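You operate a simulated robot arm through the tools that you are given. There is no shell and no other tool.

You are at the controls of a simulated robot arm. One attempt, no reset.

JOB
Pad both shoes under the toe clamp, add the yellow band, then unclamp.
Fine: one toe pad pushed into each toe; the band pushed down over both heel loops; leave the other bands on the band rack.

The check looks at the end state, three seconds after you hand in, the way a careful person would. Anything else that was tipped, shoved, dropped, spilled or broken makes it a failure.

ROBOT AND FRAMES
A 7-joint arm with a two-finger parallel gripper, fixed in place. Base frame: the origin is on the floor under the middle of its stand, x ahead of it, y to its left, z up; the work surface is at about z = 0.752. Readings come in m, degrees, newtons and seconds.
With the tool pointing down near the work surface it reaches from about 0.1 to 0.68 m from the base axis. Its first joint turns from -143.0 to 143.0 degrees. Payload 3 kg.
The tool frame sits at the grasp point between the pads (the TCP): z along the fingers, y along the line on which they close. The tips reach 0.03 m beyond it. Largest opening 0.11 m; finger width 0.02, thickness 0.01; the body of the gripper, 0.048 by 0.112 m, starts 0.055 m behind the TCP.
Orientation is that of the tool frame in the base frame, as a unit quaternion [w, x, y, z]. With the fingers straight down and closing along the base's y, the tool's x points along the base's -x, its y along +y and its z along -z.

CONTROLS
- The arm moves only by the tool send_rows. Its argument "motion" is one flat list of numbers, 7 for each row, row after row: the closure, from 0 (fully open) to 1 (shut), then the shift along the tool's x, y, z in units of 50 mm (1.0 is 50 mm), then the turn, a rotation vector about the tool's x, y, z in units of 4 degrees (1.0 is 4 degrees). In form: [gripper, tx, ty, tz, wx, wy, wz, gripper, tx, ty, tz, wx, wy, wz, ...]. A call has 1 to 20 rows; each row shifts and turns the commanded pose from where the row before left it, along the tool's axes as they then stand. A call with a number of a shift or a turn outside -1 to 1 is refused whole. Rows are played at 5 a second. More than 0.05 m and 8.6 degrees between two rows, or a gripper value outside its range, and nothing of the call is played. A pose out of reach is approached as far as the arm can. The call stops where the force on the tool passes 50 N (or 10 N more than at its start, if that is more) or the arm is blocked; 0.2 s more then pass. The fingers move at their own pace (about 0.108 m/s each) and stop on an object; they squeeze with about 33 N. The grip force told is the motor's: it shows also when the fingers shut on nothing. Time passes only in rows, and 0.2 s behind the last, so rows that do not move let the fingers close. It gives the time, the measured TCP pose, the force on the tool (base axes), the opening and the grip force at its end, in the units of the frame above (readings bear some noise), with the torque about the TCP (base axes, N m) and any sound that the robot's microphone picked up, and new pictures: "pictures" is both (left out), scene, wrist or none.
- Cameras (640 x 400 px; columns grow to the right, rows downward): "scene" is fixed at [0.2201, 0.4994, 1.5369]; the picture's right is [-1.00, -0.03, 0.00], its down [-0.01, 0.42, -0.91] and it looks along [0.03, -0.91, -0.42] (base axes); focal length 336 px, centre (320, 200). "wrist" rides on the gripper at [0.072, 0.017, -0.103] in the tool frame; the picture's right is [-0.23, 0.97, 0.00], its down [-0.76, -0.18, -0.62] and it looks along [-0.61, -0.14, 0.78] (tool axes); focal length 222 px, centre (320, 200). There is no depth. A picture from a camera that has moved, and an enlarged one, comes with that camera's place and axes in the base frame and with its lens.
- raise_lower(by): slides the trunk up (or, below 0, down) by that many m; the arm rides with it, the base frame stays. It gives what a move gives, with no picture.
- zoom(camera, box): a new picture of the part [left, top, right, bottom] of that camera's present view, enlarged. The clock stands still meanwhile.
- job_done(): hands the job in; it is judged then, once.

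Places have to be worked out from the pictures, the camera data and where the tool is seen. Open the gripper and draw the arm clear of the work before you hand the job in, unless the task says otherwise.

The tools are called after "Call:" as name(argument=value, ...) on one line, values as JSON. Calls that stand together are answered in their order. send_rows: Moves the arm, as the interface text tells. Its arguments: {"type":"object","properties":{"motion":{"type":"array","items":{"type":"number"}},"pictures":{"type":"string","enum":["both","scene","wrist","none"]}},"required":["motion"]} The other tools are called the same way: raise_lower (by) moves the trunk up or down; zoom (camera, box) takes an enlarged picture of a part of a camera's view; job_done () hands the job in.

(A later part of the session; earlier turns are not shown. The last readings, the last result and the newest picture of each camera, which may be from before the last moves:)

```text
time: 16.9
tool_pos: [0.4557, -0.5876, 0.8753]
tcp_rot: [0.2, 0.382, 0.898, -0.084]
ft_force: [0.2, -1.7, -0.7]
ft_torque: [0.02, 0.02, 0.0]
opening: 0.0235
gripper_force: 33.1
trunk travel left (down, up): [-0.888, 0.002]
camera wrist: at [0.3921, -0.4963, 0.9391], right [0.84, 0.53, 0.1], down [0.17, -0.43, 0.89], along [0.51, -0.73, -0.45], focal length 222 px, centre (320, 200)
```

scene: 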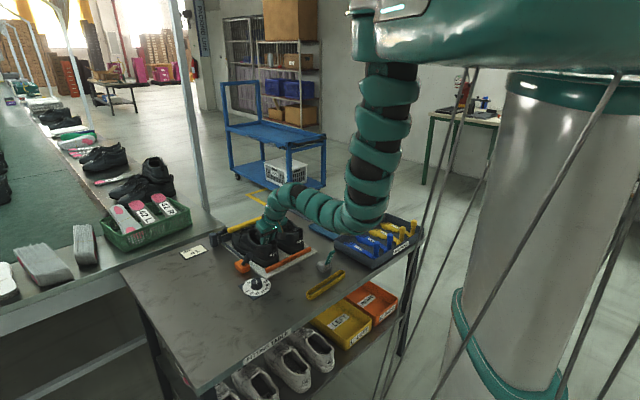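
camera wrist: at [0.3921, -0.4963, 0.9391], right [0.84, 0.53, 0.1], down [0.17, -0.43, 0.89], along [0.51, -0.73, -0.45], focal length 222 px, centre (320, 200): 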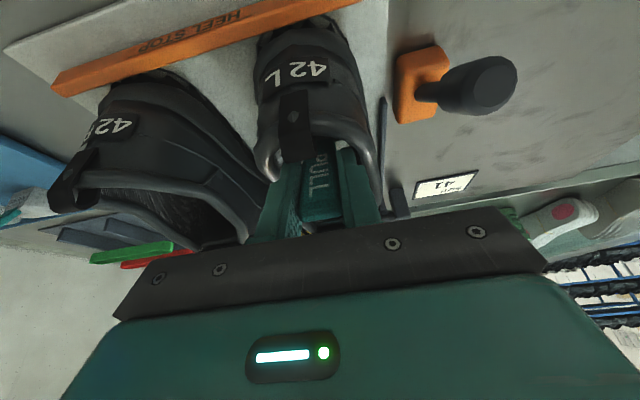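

No contact yet (pad ~5 mm above the insole). I push forward along the shoe 4 cm in small steps.

Call:
send_rows(motion=[1, -0.181, 0.0, 0.0845, 0, 0, 0, 1, -0.181, 0.0, 0.0845, 0, 0, 0, 1, -0.181, 0.0, 0.0845, 0, 0, 0, 1, -0.181, 0.0, 0.0845, 0, 0, 0, 1, 0, 0, 0, 0, 0, 0], pictures="both")

```text
time: 18.1
tool_pos: [0.4857, -0.615, 0.8746]
tcp_rot: [0.199, 0.383, 0.898, -0.084]
ft_force: [-0.4, 0.0, 0.7]
ft_torque: [-0.03, 0.01, 0.0]
opening: 0.0235
gripper_force: 33.4
trunk travel left (down, up): [-0.888, 0.002]
camera wrist: at [0.4208, -0.5241, 0.9389], right [0.84, 0.53, 0.1], down [0.17, -0.43, 0.89], along [0.51, -0.73, -0.45], focal length 222 px, centre (320, 200)
```

scene: 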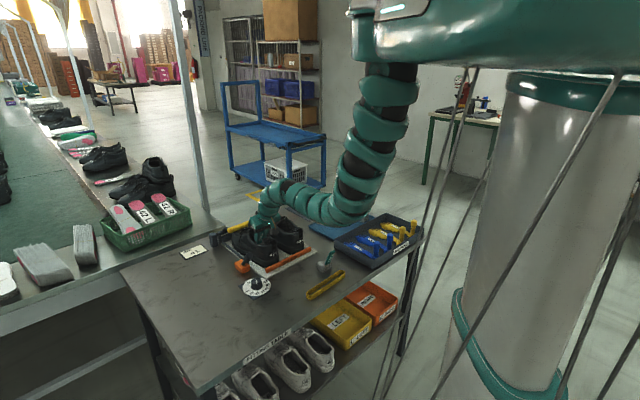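
wrist: 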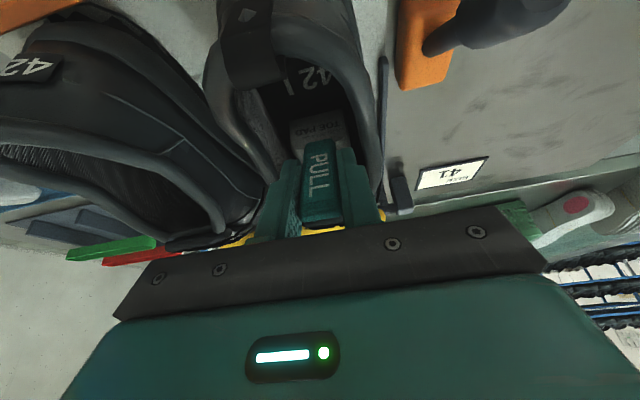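

Still free. I continue forward in 5 mm steps toward the tongue, watching force.

Call:
send_rows(motion=[1, -0.0906, 0.0, 0.0423, 0, 0, 0, 1, -0.0906, 0.0, 0.0423, 0, 0, 0, 1, -0.0906, 0.0, 0.0423, 0, 0, 0, 1, -0.0906, 0.0, 0.0423, 0, 0, 0, 1, 0, 0, 0, 0, 0, 0], pictures="both")

```text
time: 19.3
tool_pos: [0.4988, -0.6303, 0.8759]
tcp_rot: [0.2, 0.383, 0.898, -0.085]
ft_force: [0.1, 0.8, -0.8]
ft_torque: [-0.02, 0.0, -0.01]
opening: 0.0233
gripper_force: 33.6
trunk travel left (down, up): [-0.888, 0.002]
camera wrist: at [0.4346, -0.5389, 0.9389], right [0.84, 0.53, 0.1], down [0.17, -0.43, 0.89], along [0.51, -0.73, -0.45], focal length 222 px, centre (320, 200)
```

scene: 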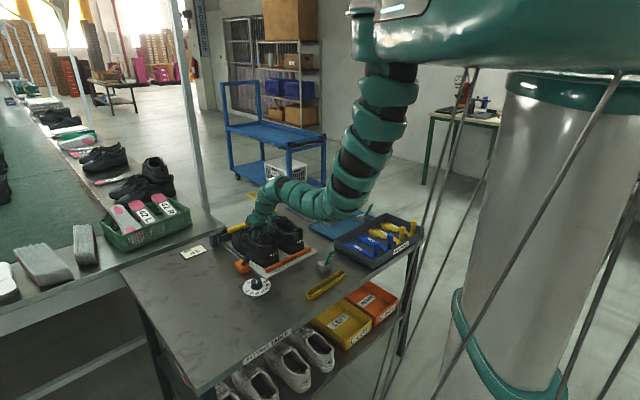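
wrist: 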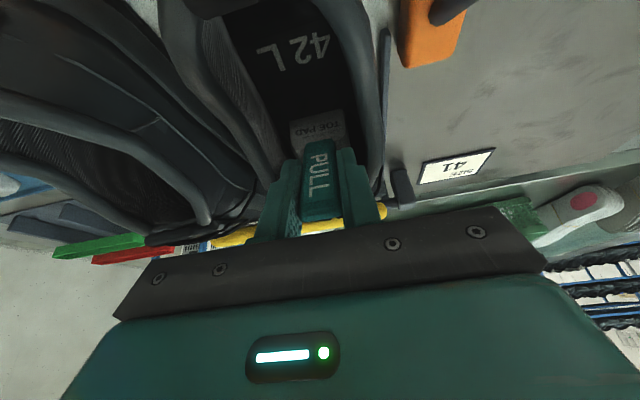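

Call:
zoom(camera="wrist", box=[220, 40, 420, 240])

Call:
zoom(camera="scene", box=[225, 190, 305, 280])

```text
2.00 times, centred on (320, 140) of wrist
camera zoom: at [0.4346, -0.5389, 0.9389], right [0.84, 0.53, 0.1], down [0.17, -0.43, 0.89], along [0.51, -0.73, -0.45], focal length 444 px, centre (320, 320)
```

zoom: 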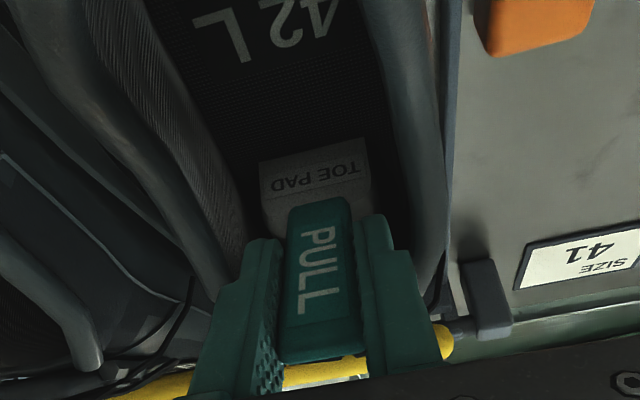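

```text
4.44 times, centred on (265, 235) of scene
camera zoom: at [0.2201, 0.4994, 1.5369], right [-1.0, -0.03, 0.0], down [-0.01, 0.42, -0.91], along [0.03, -0.91, -0.42], focal length 1493 px, centre (564, 44)
```

zoom: 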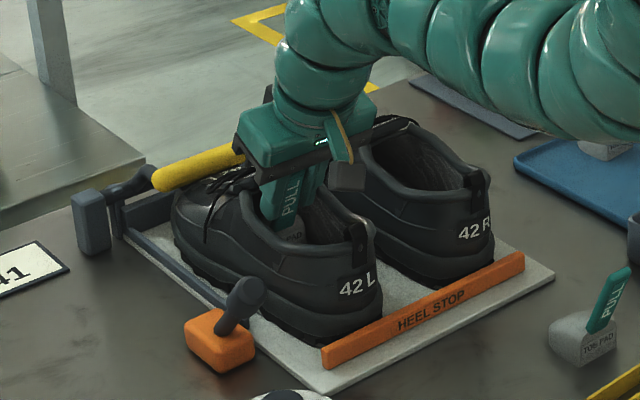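

Pad's tab is approaching the tongue; still no contact. I continue with 5 mm steps.

Call:
send_rows(motion=[1, -0.0906, 0.0, 0.0423, 0, 0, 0, 1, -0.0906, 0.0, 0.0423, 0, 0, 0, 1, 0, 0, 0, 0, 0, 0], pictures="wrist")

```text
time: 20.1
tool_pos: [0.5064, -0.6369, 0.875]
tcp_rot: [0.199, 0.382, 0.899, -0.084]
ft_force: [-0.1, 0.6, -0.7]
ft_torque: [0.0, 0.03, 0.01]
opening: 0.0233
gripper_force: 33.3
trunk travel left (down, up): [-0.888, 0.002]
camera wrist: at [0.4418, -0.546, 0.9392], right [0.84, 0.53, 0.1], down [0.17, -0.43, 0.89], along [0.51, -0.73, -0.45], focal length 222 px, centre (320, 200)
```

wrist: 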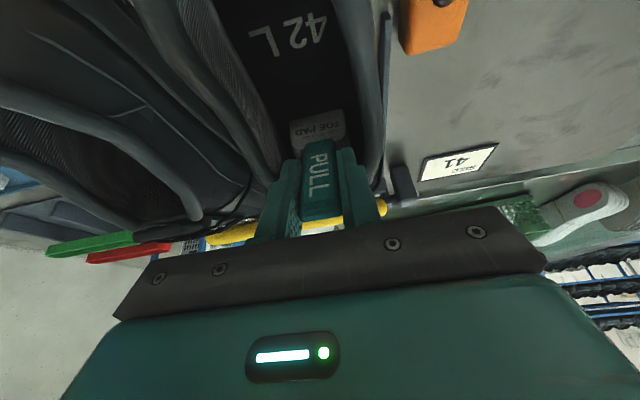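

Still free at s≈0.105. Two more 5 mm steps.

Call:
send_rows(motion=[1, -0.0906, 0.0, 0.0423, 0, 0, 0, 1, -0.0906, 0.0, 0.0423, 0, 0, 0, 1, 0, 0, 0, 0, 0, 0], pictures="both")

```text
time: 20.9
tool_pos: [0.5101, -0.6448, 0.8741]
tcp_rot: [0.199, 0.382, 0.899, -0.084]
ft_force: [-1.4, 1.0, -1.3]
ft_torque: [0.09, 0.04, 0.02]
opening: 0.0231
gripper_force: 33.2
trunk travel left (down, up): [-0.888, 0.002]
camera wrist: at [0.4472, -0.5532, 0.9384], right [0.84, 0.53, 0.1], down [0.17, -0.43, 0.89], along [0.51, -0.73, -0.45], focal length 222 px, centre (320, 200)
```

scene: 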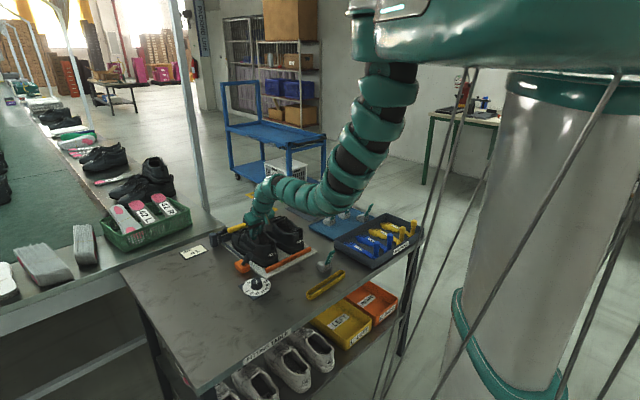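
wrist: 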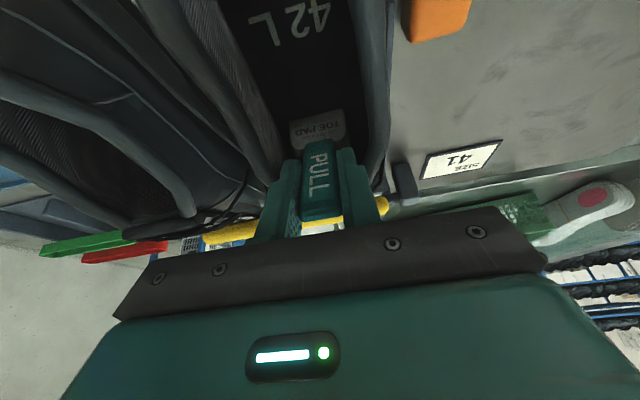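

A first hint of contact (≈2 N backward) at s≈0.113. I enlarge to see what touches.

Call:
zoom(camera="wrist", box=[220, 80, 420, 240])

Call:
zoom(camera="scene", box=[225, 200, 295, 270])

```text
2.50 times, centred on (320, 160) of wrist
camera zoom: at [0.4472, -0.5532, 0.9384], right [0.84, 0.53, 0.1], down [0.17, -0.43, 0.89], along [0.51, -0.73, -0.45], focal length 555 px, centre (320, 300)
```

zoom: 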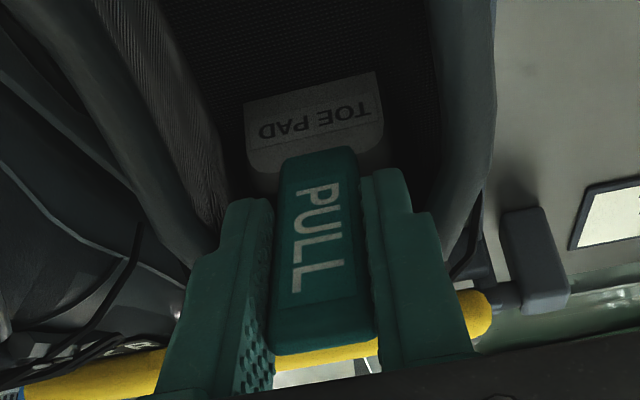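

```text
5.71 times, centred on (260, 235) of scene
camera zoom: at [0.2201, 0.4994, 1.5369], right [-1.0, -0.03, 0.0], down [-0.01, 0.42, -0.91], along [0.03, -0.91, -0.42], focal length 1919 px, centre (663, 0)
```

zoom: 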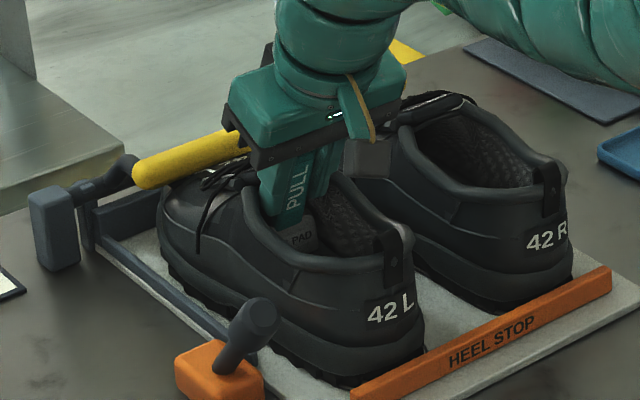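

The pad's rear face is at s≈0.13 with its nose well into the toe box; something is only lightly touching. I push on in small steps, watching the force.

Call:
send_rows(motion=[1, -0.0906, 0.0, 0.0423, 0, 0, 0, 1, 0, 0, 0, 0, 0, 0], pictures="wrist")

Call:
send_rows(motion=[1, -0.0906, 0.0, 0.0423, 0, 0, 0, 1, 0, 0, 0, 0, 0, 0], pictures="both")

```text
time: 21.5
tool_pos: [0.5155, -0.6481, 0.8766]
tcp_rot: [0.2, 0.382, 0.898, -0.084]
ft_force: [-0.8, 0.9, -0.3]
ft_torque: [0.03, 0.03, 0.0]
opening: 0.0233
gripper_force: 33.3
trunk travel left (down, up): [-0.888, 0.002]
camera wrist: at [0.4518, -0.5572, 0.9396], right [0.84, 0.53, 0.1], down [0.17, -0.43, 0.89], along [0.51, -0.73, -0.45], focal length 222 px, centre (320, 200)
```

wrist: 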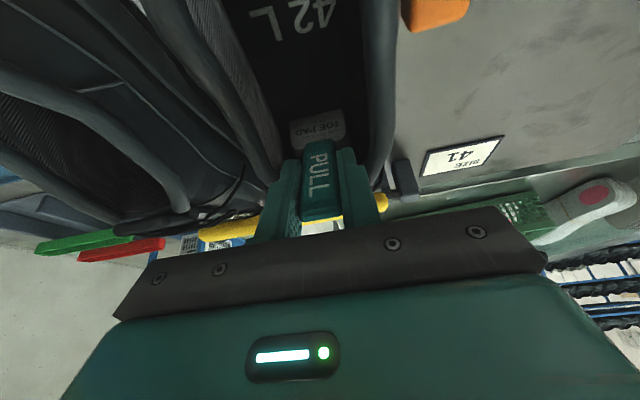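

```text
time: 22.1
tool_pos: [0.5202, -0.6518, 0.8769]
tcp_rot: [0.2, 0.382, 0.898, -0.084]
ft_force: [-3.2, 4.6, -0.1]
ft_torque: [0.15, 0.07, 0.12]
opening: 0.0234
gripper_force: 32.9
trunk travel left (down, up): [-0.888, 0.002]
camera wrist: at [0.455, -0.5603, 0.9397], right [0.84, 0.53, 0.1], down [0.17, -0.43, 0.89], along [0.51, -0.73, -0.45], focal length 222 px, centre (320, 200)
```

scene: 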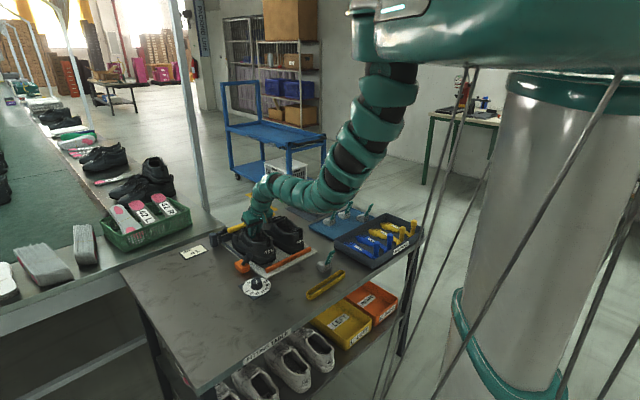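
wrist: 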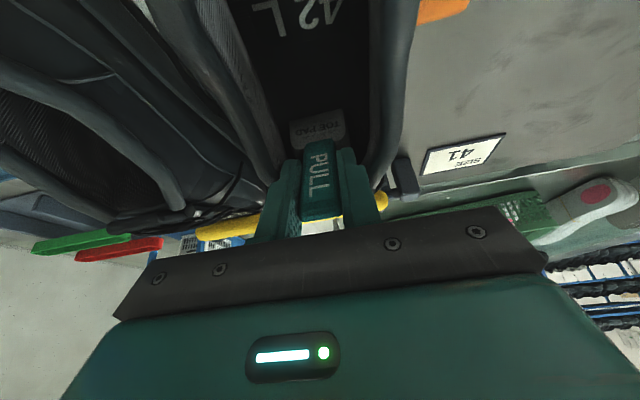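

The contact works out at the +l fingertip against the side of the throat, rather than the pad itself. I enlarge to judge how deep the pad and tab are relative to the tongue.

Call:
zoom(camera="scene", box=[230, 205, 290, 260])

Call:
zoom(camera="wrist", box=[240, 90, 420, 240])

```text
7.27 times, centred on (260, 232) of scene
camera zoom: at [0.2201, 0.4994, 1.5369], right [-1.0, -0.03, 0.0], down [-0.01, 0.42, -0.91], along [0.03, -0.91, -0.42], focal length 2442 px, centre (756, -36)
```

zoom: 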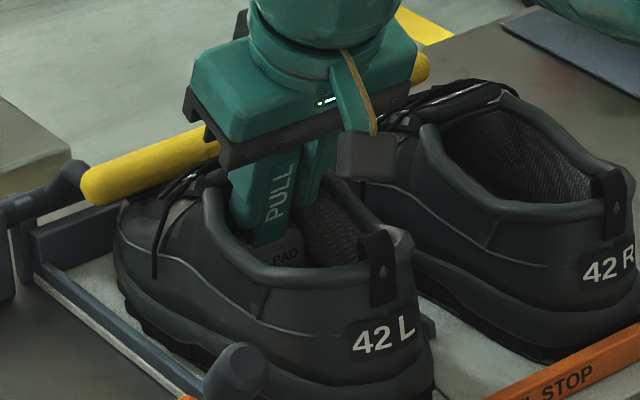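

```text
2.67 times, centred on (330, 165) of wrist
camera zoom: at [0.455, -0.5603, 0.9397], right [0.84, 0.53, 0.1], down [0.17, -0.43, 0.89], along [0.51, -0.73, -0.45], focal length 592 px, centre (293, 293)
```

zoom: 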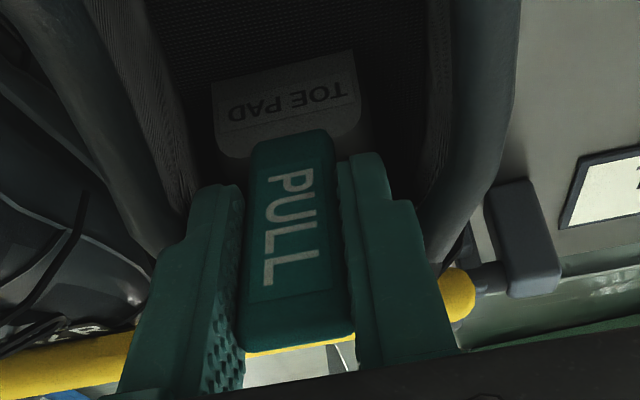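

The fingers are at the throat, so I can't push the pad deeper while gripping the tab. I back off 15 mm, set the pad down onto the insole, and will then release and push it with closed fingers.

Call:
send_rows(motion=[1, 0.136, 0, -0.0635, 0, 0, 0, 1, 0.136, 0, -0.0635, 0, 0, 0, 1, 0.0338, 0, 0.0725, 0, 0, 0, 1, 0, 0, 0, 0, 0, 0], pictures="none")

Call:
send_rows(motion=[1, 0.0254, 0, 0.0544, 0, 0, 0, 1, 0, 0, 0, 0, 0, 0], pictures="none")

```text
time: 23.1
tool_pos: [0.5074, -0.6411, 0.8709]
tcp_rot: [0.201, 0.382, 0.898, -0.084]
ft_force: [0.5, 0.5, 0.2]
ft_torque: [0.02, -0.01, -0.02]
opening: 0.0234
gripper_force: 32.9
trunk travel left (down, up): [-0.888, 0.002]
```

```text
time: 23.7
tool_pos: [0.5084, -0.6397, 0.8686]
tcp_rot: [0.2, 0.382, 0.898, -0.083]
ft_force: [0.4, 0.1, 0.2]
ft_torque: [0.01, 0.04, 0.02]
opening: 0.0232
gripper_force: 33.1
trunk travel left (down, up): [-0.888, 0.002]
```

No floor contact yet at TCP z=0.869; I lower in 3 mm steps until the pad touches the insole.

Call:
send_rows(motion=[1, 0.0254, 0, 0.0544, 0, 0, 0, 1, 0, 0, 0, 0, 0, 0], pictures="none")

Call:
send_rows(motion=[1, 0.0254, 0, 0.0544, 0, 0, 0, 1, 0, 0, 0, 0, 0, 0], pictures="wrist")

```text
time: 24.3
tool_pos: [0.5088, -0.6414, 0.8656]
tcp_rot: [0.199, 0.383, 0.898, -0.084]
ft_force: [0.3, 0.0, -0.3]
ft_torque: [0.03, 0.04, 0.02]
opening: 0.0233
gripper_force: 32.7
trunk travel left (down, up): [-0.888, 0.002]
```

```text
time: 24.9
tool_pos: [0.5088, -0.6411, 0.8641]
tcp_rot: [0.2, 0.382, 0.898, -0.084]
ft_force: [0.0, -0.3, 1.0]
ft_torque: [-0.08, -0.11, -0.01]
opening: 0.0234
gripper_force: 33.6
trunk travel left (down, up): [-0.888, 0.002]
camera wrist: at [0.4448, -0.5503, 0.927], right [0.84, 0.53, 0.1], down [0.17, -0.43, 0.89], along [0.51, -0.73, -0.45], focal length 222 px, centre (320, 200)
```

wrist: 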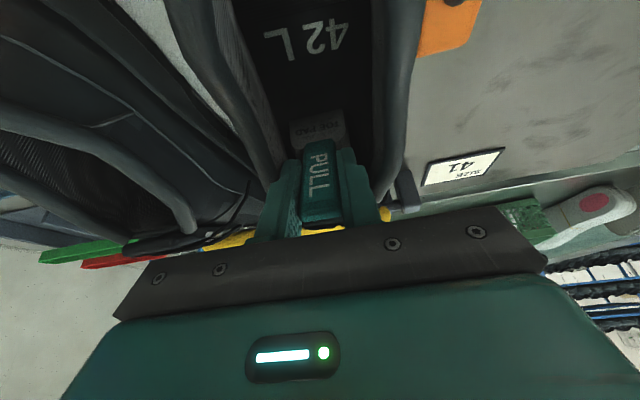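

Light floor contact at the pad's nose (z≈0.864). I shift 2 mm away from the tighter wall and open just a few millimetres to release the tab.

Call:
send_rows(motion=[1, 0.0453, -0.05, -0.0212, 0, 0, 0, 1, 0, 0, 0, 0, 0, 0, 0.73, 0, 0, 0, 0, 0, 0, 0.73, 0, 0, 0, 0, 0, 0], pictures="both")

```text
time: 25.9
tool_pos: [0.5053, -0.6419, 0.863]
tcp_rot: [0.2, 0.382, 0.898, -0.084]
ft_force: [0.0, 0.0, 1.0]
ft_torque: [0.01, 0.01, -0.01]
opening: 0.0299
gripper_force: 0.1
trunk travel left (down, up): [-0.888, 0.002]
camera wrist: at [0.4411, -0.55, 0.9267], right [0.84, 0.53, 0.1], down [0.17, -0.43, 0.89], along [0.51, -0.73, -0.45], focal length 222 px, centre (320, 200)
```

scene: 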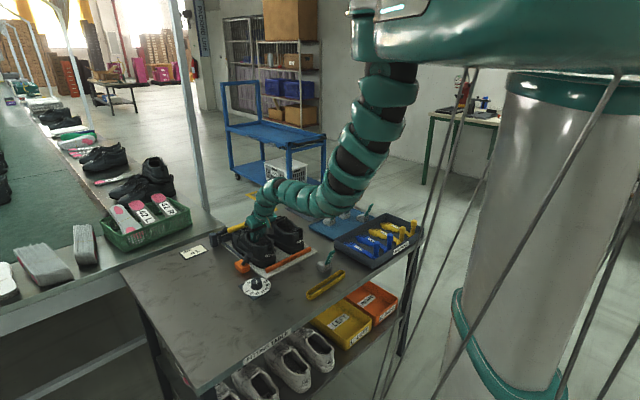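
wrist: 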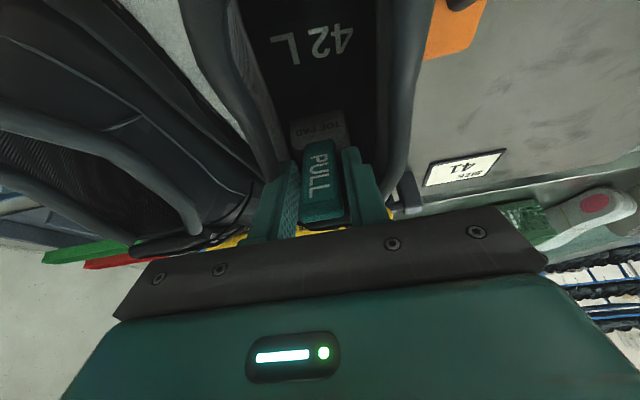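

The pad is released and resting on the insole. To get it deeper I re-grip the tab 22 mm nearer its top, so that the fingertips ride above the narrow throat.

Call:
send_rows(motion=[0.73, 0, 0, -0.22, 0, 0, 0, 0.73, 0, 0, -0.22, 0, 0, 0, 0.73, 0, 0, 0, 0, 0, 0, 1, 0, 0, 0, 0, 0, 0, 1, 0, 0, 0, 0, 0, 0], pictures="both")

```text
time: 27.1
tool_pos: [0.4987, -0.6343, 0.8835]
tcp_rot: [0.199, 0.382, 0.899, -0.084]
ft_force: [0.7, -0.9, -0.5]
ft_torque: [0.04, 0.0, 0.02]
opening: 0.0231
gripper_force: 32.6
trunk travel left (down, up): [-0.888, 0.002]
camera wrist: at [0.435, -0.5432, 0.9461], right [0.84, 0.53, 0.1], down [0.17, -0.43, 0.89], along [0.51, -0.73, -0.45], focal length 222 px, centre (320, 200)
```

scene: 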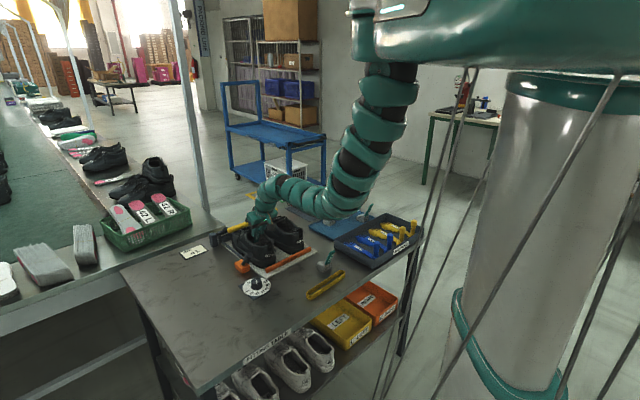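
wrist: 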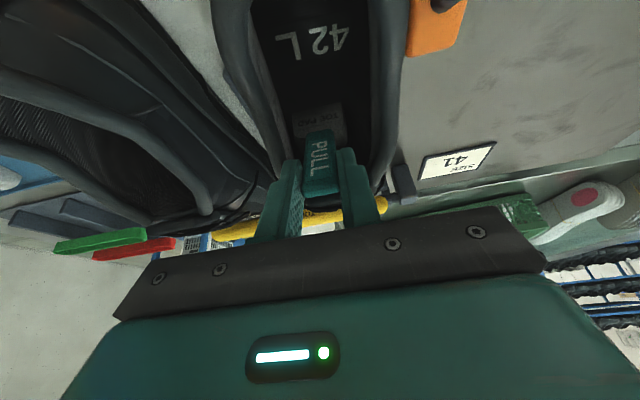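

Re-gripped near the tab's top. Pushing forward again, 2 cm and then small steps.

Call:
send_rows(motion=[1, -0.0906, 0, 0.0423, 0, 0, 0, 1, -0.0906, 0, 0.0423, 0, 0, 0, 1, -0.0906, 0, 0.0423, 0, 0, 0, 1, 0, 0, 0, 0, 0, 0], pictures="none")

Call:
send_rows(motion=[1, -0.0906, 0, 0.0423, 0, 0, 0, 1, 0, 0, 0, 0, 0, 0], pictures="wrist")

```text
time: 28.1
tool_pos: [0.51, -0.6446, 0.8826]
tcp_rot: [0.199, 0.382, 0.898, -0.084]
ft_force: [-1.4, 0.3, 1.2]
ft_torque: [-0.03, 0.01, -0.01]
opening: 0.0233
gripper_force: 32.5
trunk travel left (down, up): [-0.888, 0.002]
```

```text
time: 28.7
tool_pos: [0.5118, -0.6484, 0.8826]
tcp_rot: [0.199, 0.382, 0.899, -0.084]
ft_force: [-5.6, 6.7, 2.6]
ft_torque: [0.18, 0.13, 0.11]
opening: 0.0232
gripper_force: 32.7
trunk travel left (down, up): [-0.888, 0.002]
camera wrist: at [0.4477, -0.5564, 0.9466], right [0.84, 0.53, 0.1], down [0.17, -0.43, 0.89], along [0.51, -0.73, -0.45], focal length 222 px, centre (320, 200)
```

wrist: 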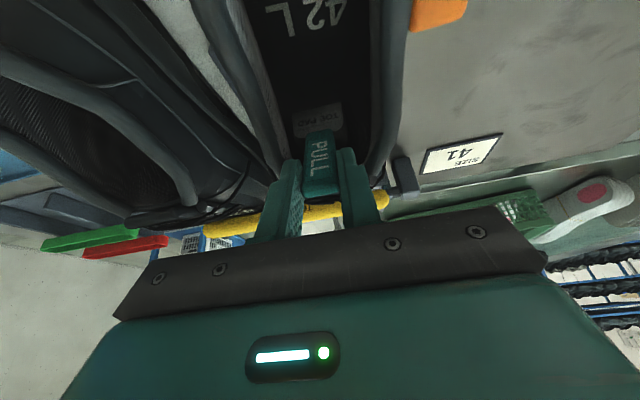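

Contact now (~9 N back, 2.6 N up) at the same pad depth as before, so it may be the pad's nose touching the toe-box. I enlarge the view for the gaps on either side of the pad.

Call:
zoom(camera="wrist", box=[260, 60, 400, 200])

Call:
zoom(camera="scene", box=[225, 205, 295, 265])

```text
2.86 times, centred on (330, 130) of wrist
camera zoom: at [0.4477, -0.5564, 0.9466], right [0.84, 0.53, 0.1], down [0.17, -0.43, 0.89], along [0.51, -0.73, -0.45], focal length 635 px, centre (291, 400)
```

zoom: 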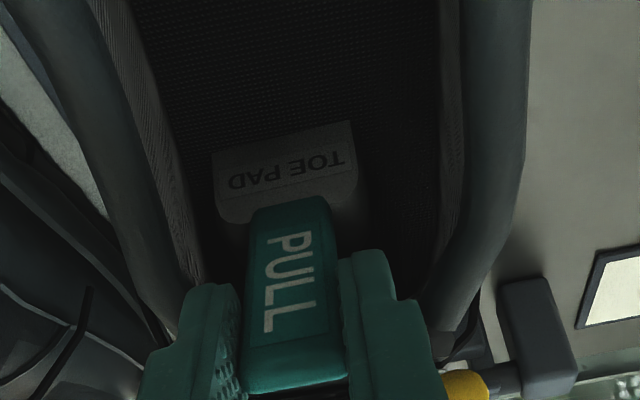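

```text
6.67 times, centred on (260, 235) of scene
camera zoom: at [0.2201, 0.4994, 1.5369], right [-1.0, -0.03, 0.0], down [-0.01, 0.42, -0.91], along [0.03, -0.91, -0.42], focal length 2239 px, centre (720, -33)
```

zoom: 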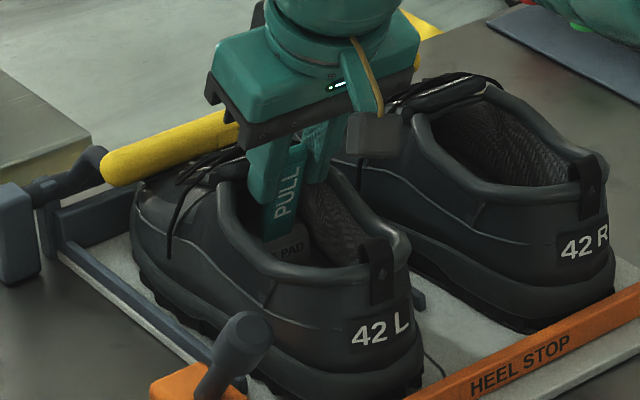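

The force line runs through the pad's nose, so the pad is reaching its seat. I push a further 4 mm while lifting 1 mm, to see whether it's a hard stop.

Call:
send_rows(motion=[1, -0.045, 0, 0.003, 0, 0, 0, 1, 0, 0, 0, 0, 0, 0], pictures="none")

Call:
send_rows(motion=[1, -0.0362, 0, 0.0169, 0, 0, 0, 1, 0, 0, 0, 0, 0, 0], pictures="both")

```text
time: 29.3
tool_pos: [0.515, -0.649, 0.8832]
tcp_rot: [0.2, 0.382, 0.898, -0.084]
ft_force: [-4.3, 5.0, 4.2]
ft_torque: [0.14, -0.01, 0.12]
opening: 0.023
gripper_force: 32.4
trunk travel left (down, up): [-0.888, 0.002]
```

```text
time: 29.9
tool_pos: [0.5151, -0.6492, 0.8835]
tcp_rot: [0.2, 0.382, 0.898, -0.084]
ft_force: [-9.5, 13.5, 5.2]
ft_torque: [0.36, 0.15, 0.27]
opening: 0.023
gripper_force: 33.3
trunk travel left (down, up): [-0.888, 0.002]
camera wrist: at [0.4502, -0.5586, 0.9482], right [0.84, 0.53, 0.1], down [0.17, -0.43, 0.89], along [0.51, -0.73, -0.45], focal length 222 px, centre (320, 200)
```

scene: 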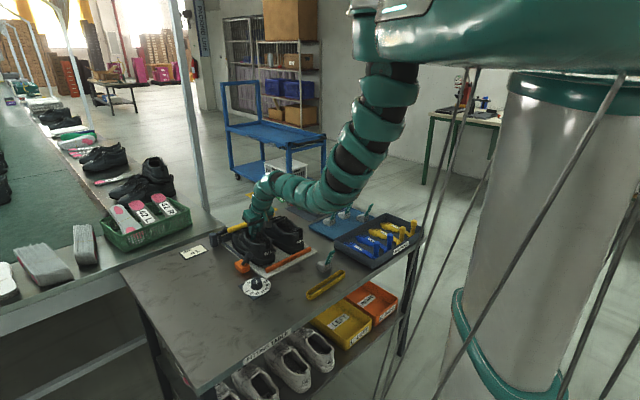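
wrist: 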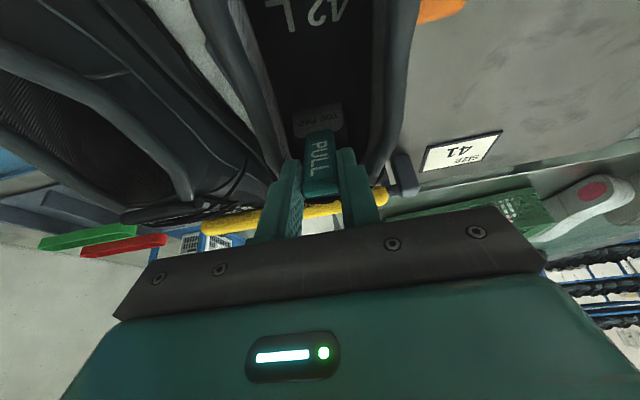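

Force rises to 17 N and the force lines all pass through the +l fingertip, so the finger is probably what's stopping me, not the pad. I back off slightly, release the tab, and withdraw along the finger axis to look.

Call:
send_rows(motion=[1, 0.0906, 0, -0.0423, 0, 0, 0, 1, 0, 0, 0, 0, 0, 0, 0.73, 0, 0, 0, 0, 0, 0, 0.73, 0, 0, 0, 0, 0, 0, 0.73, 0, 0, -0.5, 0, 0, 0, 0.73, 0, 0, -0.5, 0, 0, 0, 0.73, 0.2, 0, -0.5, 0, 0, 0, 0.73, 0.4, 0, -0.3, 0, 0, 0], pictures="both")

```text
time: 31.7
tool_pos: [0.4637, -0.6, 0.9542]
tcp_rot: [0.199, 0.382, 0.898, -0.085]
ft_force: [-0.3, 0.2, 0.7]
ft_torque: [0.03, -0.01, -0.02]
opening: 0.0296
gripper_force: 0.1
trunk travel left (down, up): [-0.888, 0.002]
camera wrist: at [0.401, -0.509, 1.018], right [0.84, 0.53, 0.1], down [0.17, -0.43, 0.89], along [0.51, -0.73, -0.45], focal length 222 px, centre (320, 200)
```

scene: 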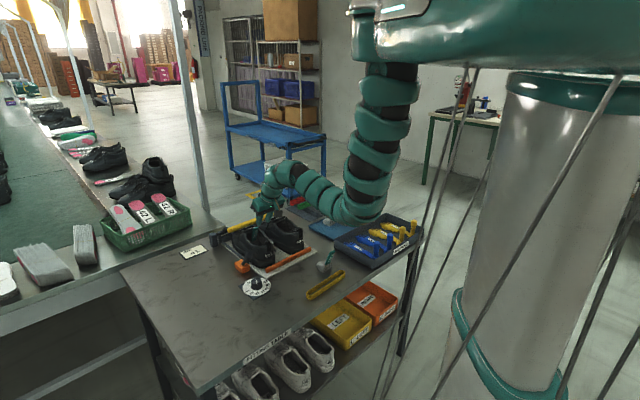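
wrist: 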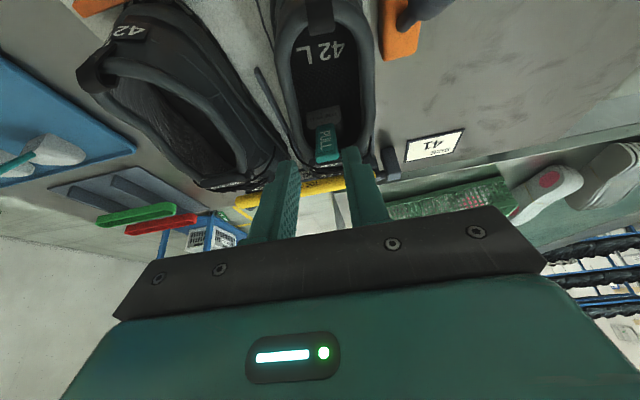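

Call:
zoom(camera="wrist", box=[260, 50, 400, 200])

Call:
zoom(camera="scene", box=[230, 205, 290, 265])

```text
2.67 times, centred on (330, 125) of wrist
camera zoom: at [0.401, -0.509, 1.018], right [0.84, 0.53, 0.1], down [0.17, -0.43, 0.89], along [0.51, -0.73, -0.45], focal length 592 px, centre (293, 400)
```

zoom: 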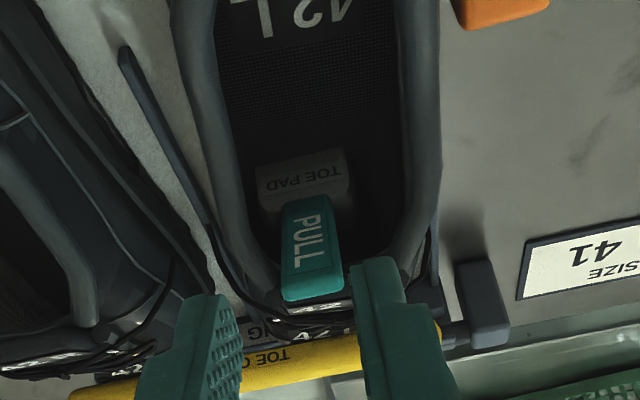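

```text
6.67 times, centred on (260, 235) of scene
camera zoom: at [0.2201, 0.4994, 1.5369], right [-1.0, -0.03, 0.0], down [-0.01, 0.42, -0.91], along [0.03, -0.91, -0.42], focal length 2239 px, centre (720, -33)
```

zoom: 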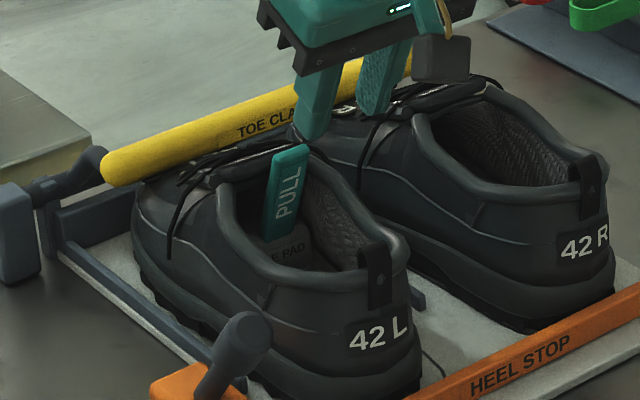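

The finger was the obstacle: the pad sits at l≈0 with its rear at s≈0.141, and its tab still has ~2.5 cm to the tongue. I close the fingers and bring them in behind the tab, parallel to it, so I can push the pad in with a narrow tool.

Call:
send_rows(motion=[1, 0, 0, 0, 0, 0, 0, 1, 0.092, 0.04, 0.546, 0, 0, 0, 1, 0, 0, 0.4, 0, 0, 0, 1, 0, 0, 0.4, 0, 0, 0, 1, 0, 0, 0.4, 0, 0, 0, 1, 0, 0, 0, 0, 0, 0], pictures="both")

```text
time: 33.1
tool_pos: [0.4891, -0.6227, 0.8717]
tcp_rot: [0.2, 0.382, 0.898, -0.085]
ft_force: [0.2, 0.0, 0.3]
ft_torque: [0.02, 0.03, -0.03]
opening: 0.0002
gripper_force: 32.9
trunk travel left (down, up): [-0.888, 0.002]
camera wrist: at [0.4249, -0.5311, 0.9359], right [0.84, 0.53, 0.1], down [0.17, -0.43, 0.89], along [0.51, -0.73, -0.45], focal length 222 px, centre (320, 200)
```

scene: 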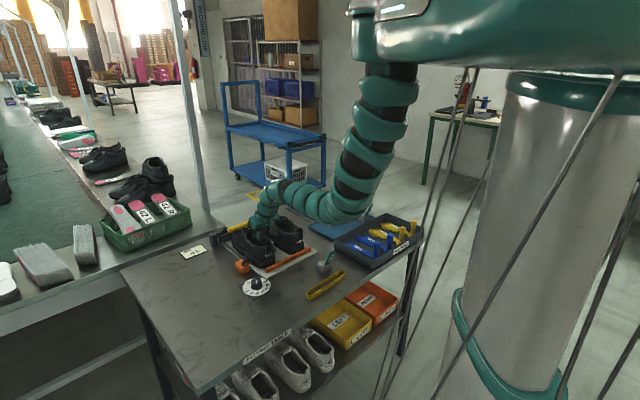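
wrist: 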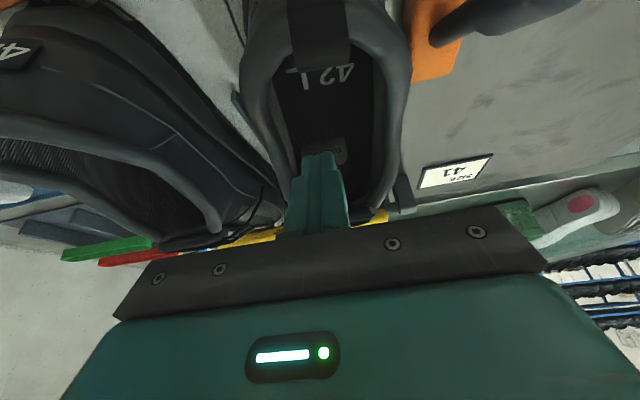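

The fingers are in behind the tab. I check clearances at the heel loop in the scene view before going lower.

Call:
zoom(camera="scene", box=[230, 205, 290, 265])

Call:
zoom(camera="wrist", box=[250, 60, 410, 220])

```text
6.67 times, centred on (260, 235) of scene
camera zoom: at [0.2201, 0.4994, 1.5369], right [-1.0, -0.03, 0.0], down [-0.01, 0.42, -0.91], along [0.03, -0.91, -0.42], focal length 2239 px, centre (720, -33)
```

zoom: 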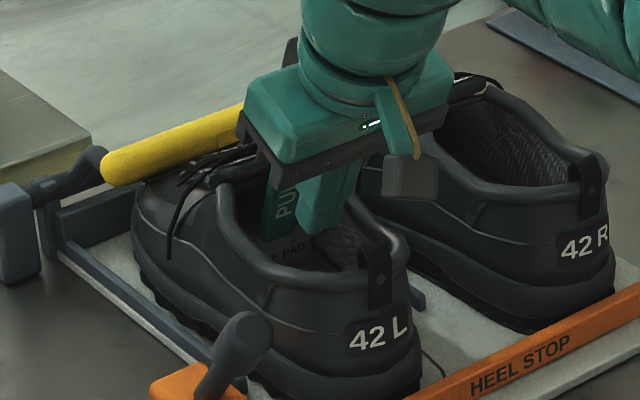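

```text
2.50 times, centred on (330, 140) of wrist
camera zoom: at [0.4249, -0.5311, 0.9359], right [0.84, 0.53, 0.1], down [0.17, -0.43, 0.89], along [0.51, -0.73, -0.45], focal length 555 px, centre (295, 350)
```

zoom: 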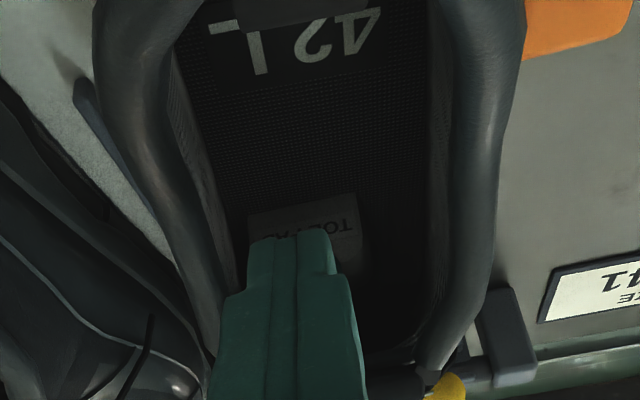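

Camera housing clears the heel loop by >1.5 cm. I slide the last 2 cm along the finger axis and begin pushing forward.

Call:
send_rows(motion=[1, 0, 0, 0.21, 0, 0, 0, 1, 0, 0, 0.21, 0, 0, 0, 1, 0, 0, 0, 0, 0, 0], pictures="none")

Call:
send_rows(motion=[1, -0.0906, 0, 0.0423, 0, 0, 0, 1, -0.0906, 0, 0.0423, 0, 0, 0, 1, -0.0906, 0, 0.0423, 0, 0, 0, 1, 0, 0, 0, 0, 0, 0], pictures="both")

```text
time: 33.9
tool_pos: [0.4947, -0.6305, 0.8517]
tcp_rot: [0.2, 0.382, 0.898, -0.084]
ft_force: [-0.1, -0.6, -0.6]
ft_torque: [0.01, -0.02, 0.04]
opening: 0.0002
gripper_force: 33.1
trunk travel left (down, up): [-0.888, 0.002]
```

```text
time: 34.9
tool_pos: [0.5066, -0.6394, 0.8527]
tcp_rot: [0.199, 0.382, 0.898, -0.084]
ft_force: [-0.3, 0.0, -0.3]
ft_torque: [-0.04, 0.01, 0.01]
opening: 0.0
gripper_force: 32.6
trunk travel left (down, up): [-0.888, 0.002]
camera wrist: at [0.4423, -0.5489, 0.9158], right [0.84, 0.53, 0.1], down [0.17, -0.43, 0.89], along [0.51, -0.73, -0.45], focal length 222 px, centre (320, 200)
```

scene: 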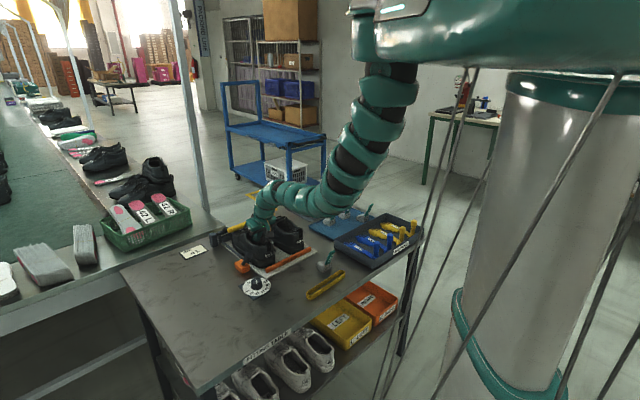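
wrist: 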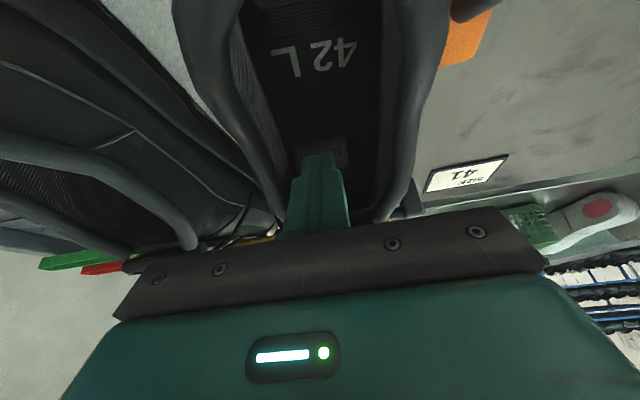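

Likely just touching the tab now; forces are nil. I keep pushing in 5 mm steps.

Call:
send_rows(motion=[1, -0.0906, 0, 0.0423, 0, 0, 0, 1, -0.0906, 0, 0.0423, 0, 0, 0, 1, 0, 0, 0, 0, 0, 0], pictures="wrist")

Call:
zoom(camera="wrist", box=[250, 60, 410, 220])

Call:
zoom(camera="scene", box=[230, 205, 290, 265])

```text
time: 35.7
tool_pos: [0.5156, -0.6469, 0.8529]
tcp_rot: [0.201, 0.382, 0.898, -0.084]
ft_force: [-0.6, 1.0, 0.2]
ft_torque: [-0.02, -0.01, 0.02]
opening: 0.0
gripper_force: 32.9
trunk travel left (down, up): [-0.888, 0.002]
camera wrist: at [0.4504, -0.5561, 0.9157], right [0.84, 0.53, 0.1], down [0.17, -0.43, 0.89], along [0.51, -0.73, -0.45], focal length 222 px, centre (320, 200)
```

wrist: 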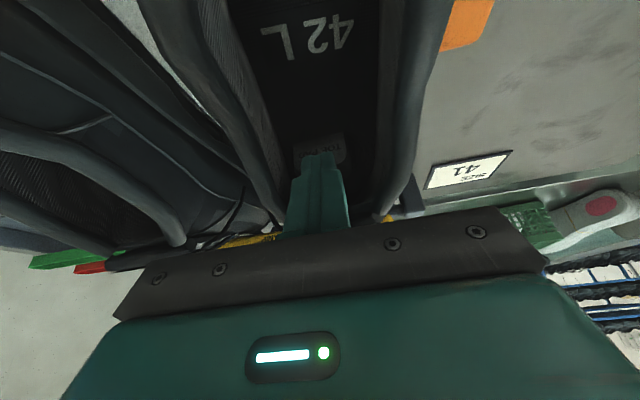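

```text
2.50 times, centred on (330, 140) of wrist
camera zoom: at [0.4504, -0.5561, 0.9157], right [0.84, 0.53, 0.1], down [0.17, -0.43, 0.89], along [0.51, -0.73, -0.45], focal length 555 px, centre (295, 350)
```

zoom: 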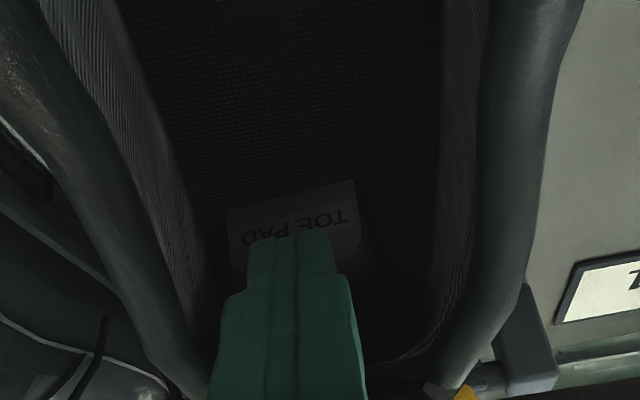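

```text
6.67 times, centred on (260, 235) of scene
camera zoom: at [0.2201, 0.4994, 1.5369], right [-1.0, -0.03, 0.0], down [-0.01, 0.42, -0.91], along [0.03, -0.91, -0.42], focal length 2239 px, centre (720, -33)
```

zoom: 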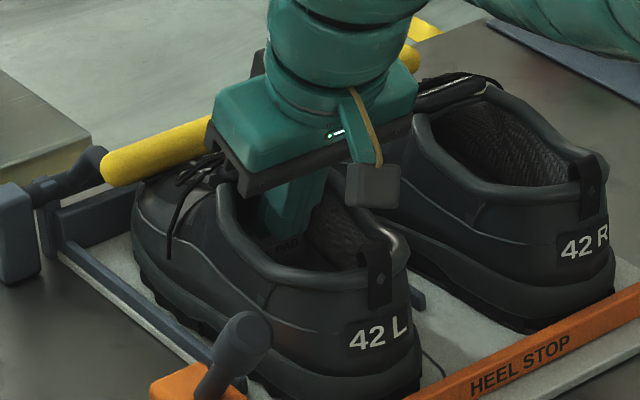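

The pad is sliding deeper (rear ≈0.147). I keep pushing in 5 mm steps, watching the force.

Call:
send_rows(motion=[1, -0.0906, 0, 0.0423, 0, 0, 0, 1, 0, 0, 0, 0, 0, 0], pictures="none")

Call:
send_rows(motion=[1, -0.0906, 0, 0.0423, 0, 0, 0, 1, 0, 0, 0, 0, 0, 0], pictures="wrist")

Call:
zoom(camera="wrist", box=[250, 60, 410, 220])

Call:
zoom(camera="scene", box=[230, 205, 290, 265])

```text
time: 36.3
tool_pos: [0.5155, -0.6506, 0.8515]
tcp_rot: [0.199, 0.382, 0.899, -0.084]
ft_force: [-3.6, 4.2, -1.4]
ft_torque: [0.07, 0.06, 0.03]
opening: 0.0001
gripper_force: 32.7
trunk travel left (down, up): [-0.888, 0.002]
```

```text
time: 36.9
tool_pos: [0.5201, -0.6536, 0.8514]
tcp_rot: [0.199, 0.382, 0.899, -0.084]
ft_force: [-6.4, 7.7, -0.7]
ft_torque: [0.09, 0.06, 0.03]
opening: 0.0001
gripper_force: 33.2
trunk travel left (down, up): [-0.888, 0.002]
camera wrist: at [0.4564, -0.5622, 0.9158], right [0.84, 0.53, 0.1], down [0.17, -0.43, 0.89], along [0.51, -0.73, -0.45], focal length 222 px, centre (320, 200)
```

wrist: 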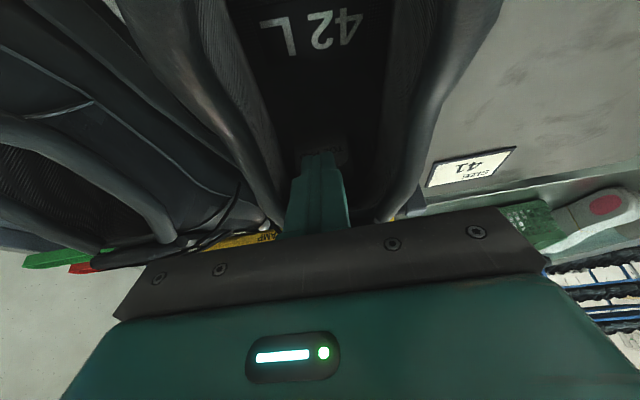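

```text
2.50 times, centred on (330, 140) of wrist
camera zoom: at [0.4564, -0.5622, 0.9158], right [0.84, 0.53, 0.1], down [0.17, -0.43, 0.89], along [0.51, -0.73, -0.45], focal length 555 px, centre (295, 350)
```

zoom: 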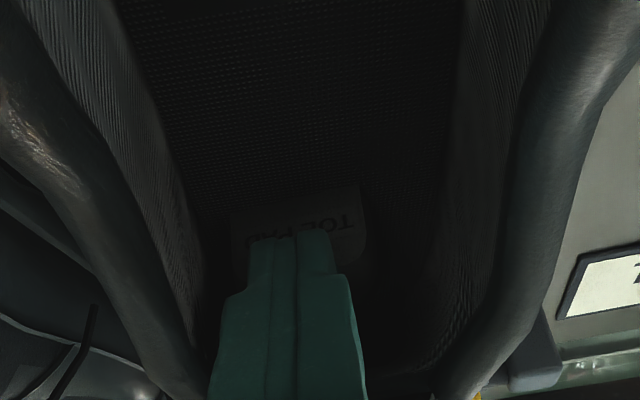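

```text
6.67 times, centred on (260, 235) of scene
camera zoom: at [0.2201, 0.4994, 1.5369], right [-1.0, -0.03, 0.0], down [-0.01, 0.42, -0.91], along [0.03, -0.91, -0.42], focal length 2239 px, centre (720, -33)
```

zoom: 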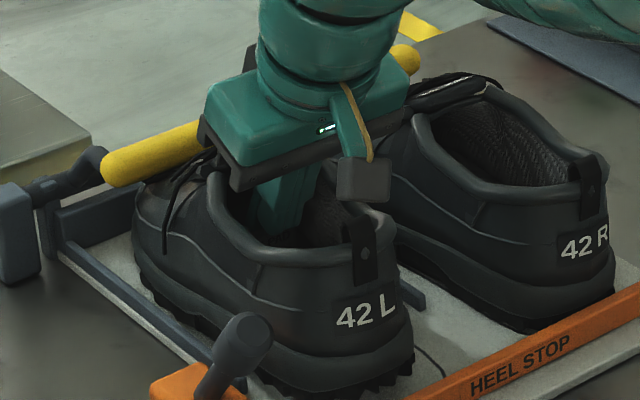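

The L shoe's heel has lifted/tilted slightly under the push — I must stop here. I back straight off and see whether the shoe settles.

Call:
send_rows(motion=[1, 0.0906, 0, -0.0423, 0, 0, 0, 1, 0.0906, 0, -0.0423, 0, 0, 0, 1, 0.0906, 0, -0.0423, 0, 0, 0, 1, 0.0906, 0, -0.0423, 0, 0, 0, 1, 0, 0, 0, 0, 0, 0], pictures="both")

Call:
zoom(camera="scene", box=[230, 205, 290, 265])

Call:
zoom(camera="wrist", box=[250, 60, 410, 220])

```text
time: 38.1
tool_pos: [0.5069, -0.6406, 0.8527]
tcp_rot: [0.199, 0.382, 0.899, -0.084]
ft_force: [0.2, 0.2, 0.0]
ft_torque: [-0.05, 0.0, 0.0]
opening: 0.0
gripper_force: 32.5
trunk travel left (down, up): [-0.888, 0.002]
camera wrist: at [0.4429, -0.5493, 0.9158], right [0.84, 0.53, 0.1], down [0.17, -0.43, 0.89], along [0.51, -0.73, -0.45], focal length 222 px, centre (320, 200)
```

scene: 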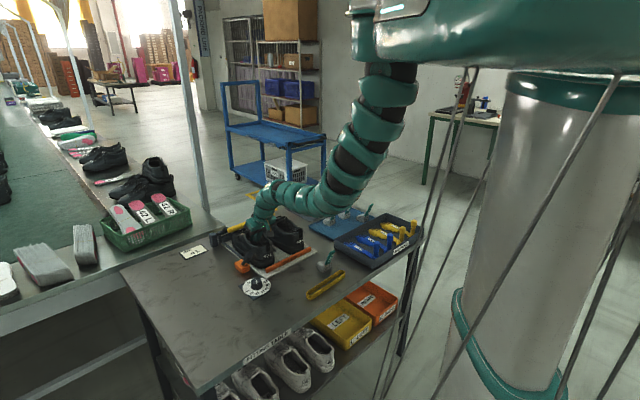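
wrist: 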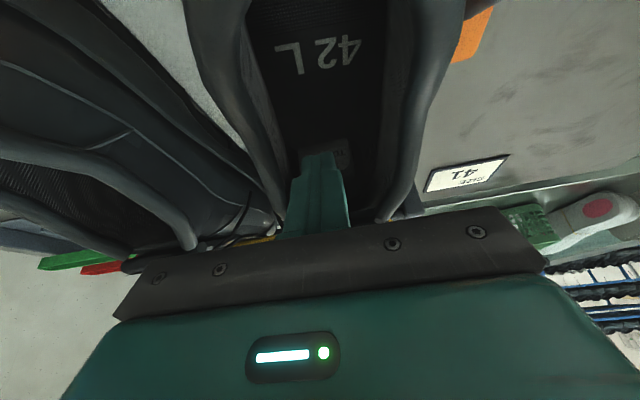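

```text
6.67 times, centred on (260, 235) of scene
camera zoom: at [0.2201, 0.4994, 1.5369], right [-1.0, -0.03, 0.0], down [-0.01, 0.42, -0.91], along [0.03, -0.91, -0.42], focal length 2239 px, centre (720, -33)
```

zoom: 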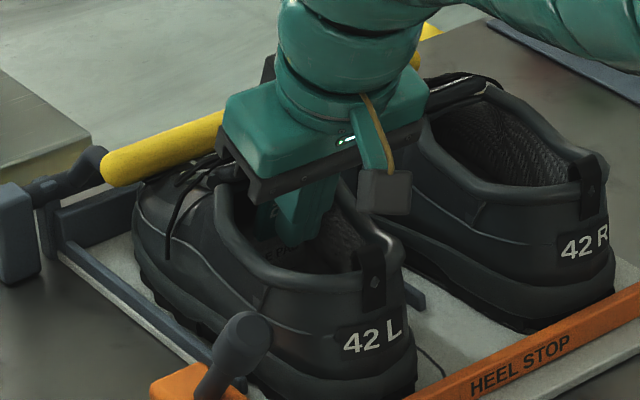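

```text
2.50 times, centred on (330, 140) of wrist
camera zoom: at [0.4429, -0.5493, 0.9158], right [0.84, 0.53, 0.1], down [0.17, -0.43, 0.89], along [0.51, -0.73, -0.45], focal length 555 px, centre (295, 350)
```

zoom: 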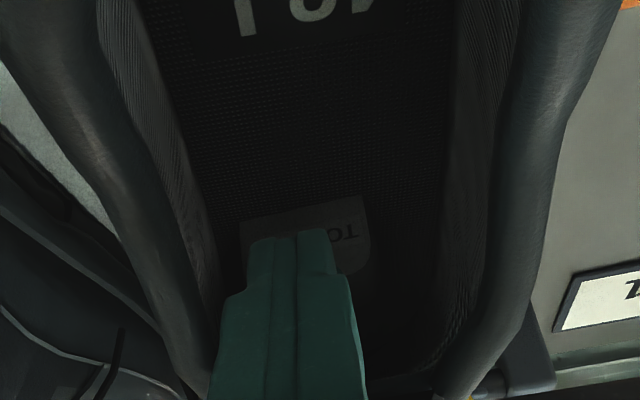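

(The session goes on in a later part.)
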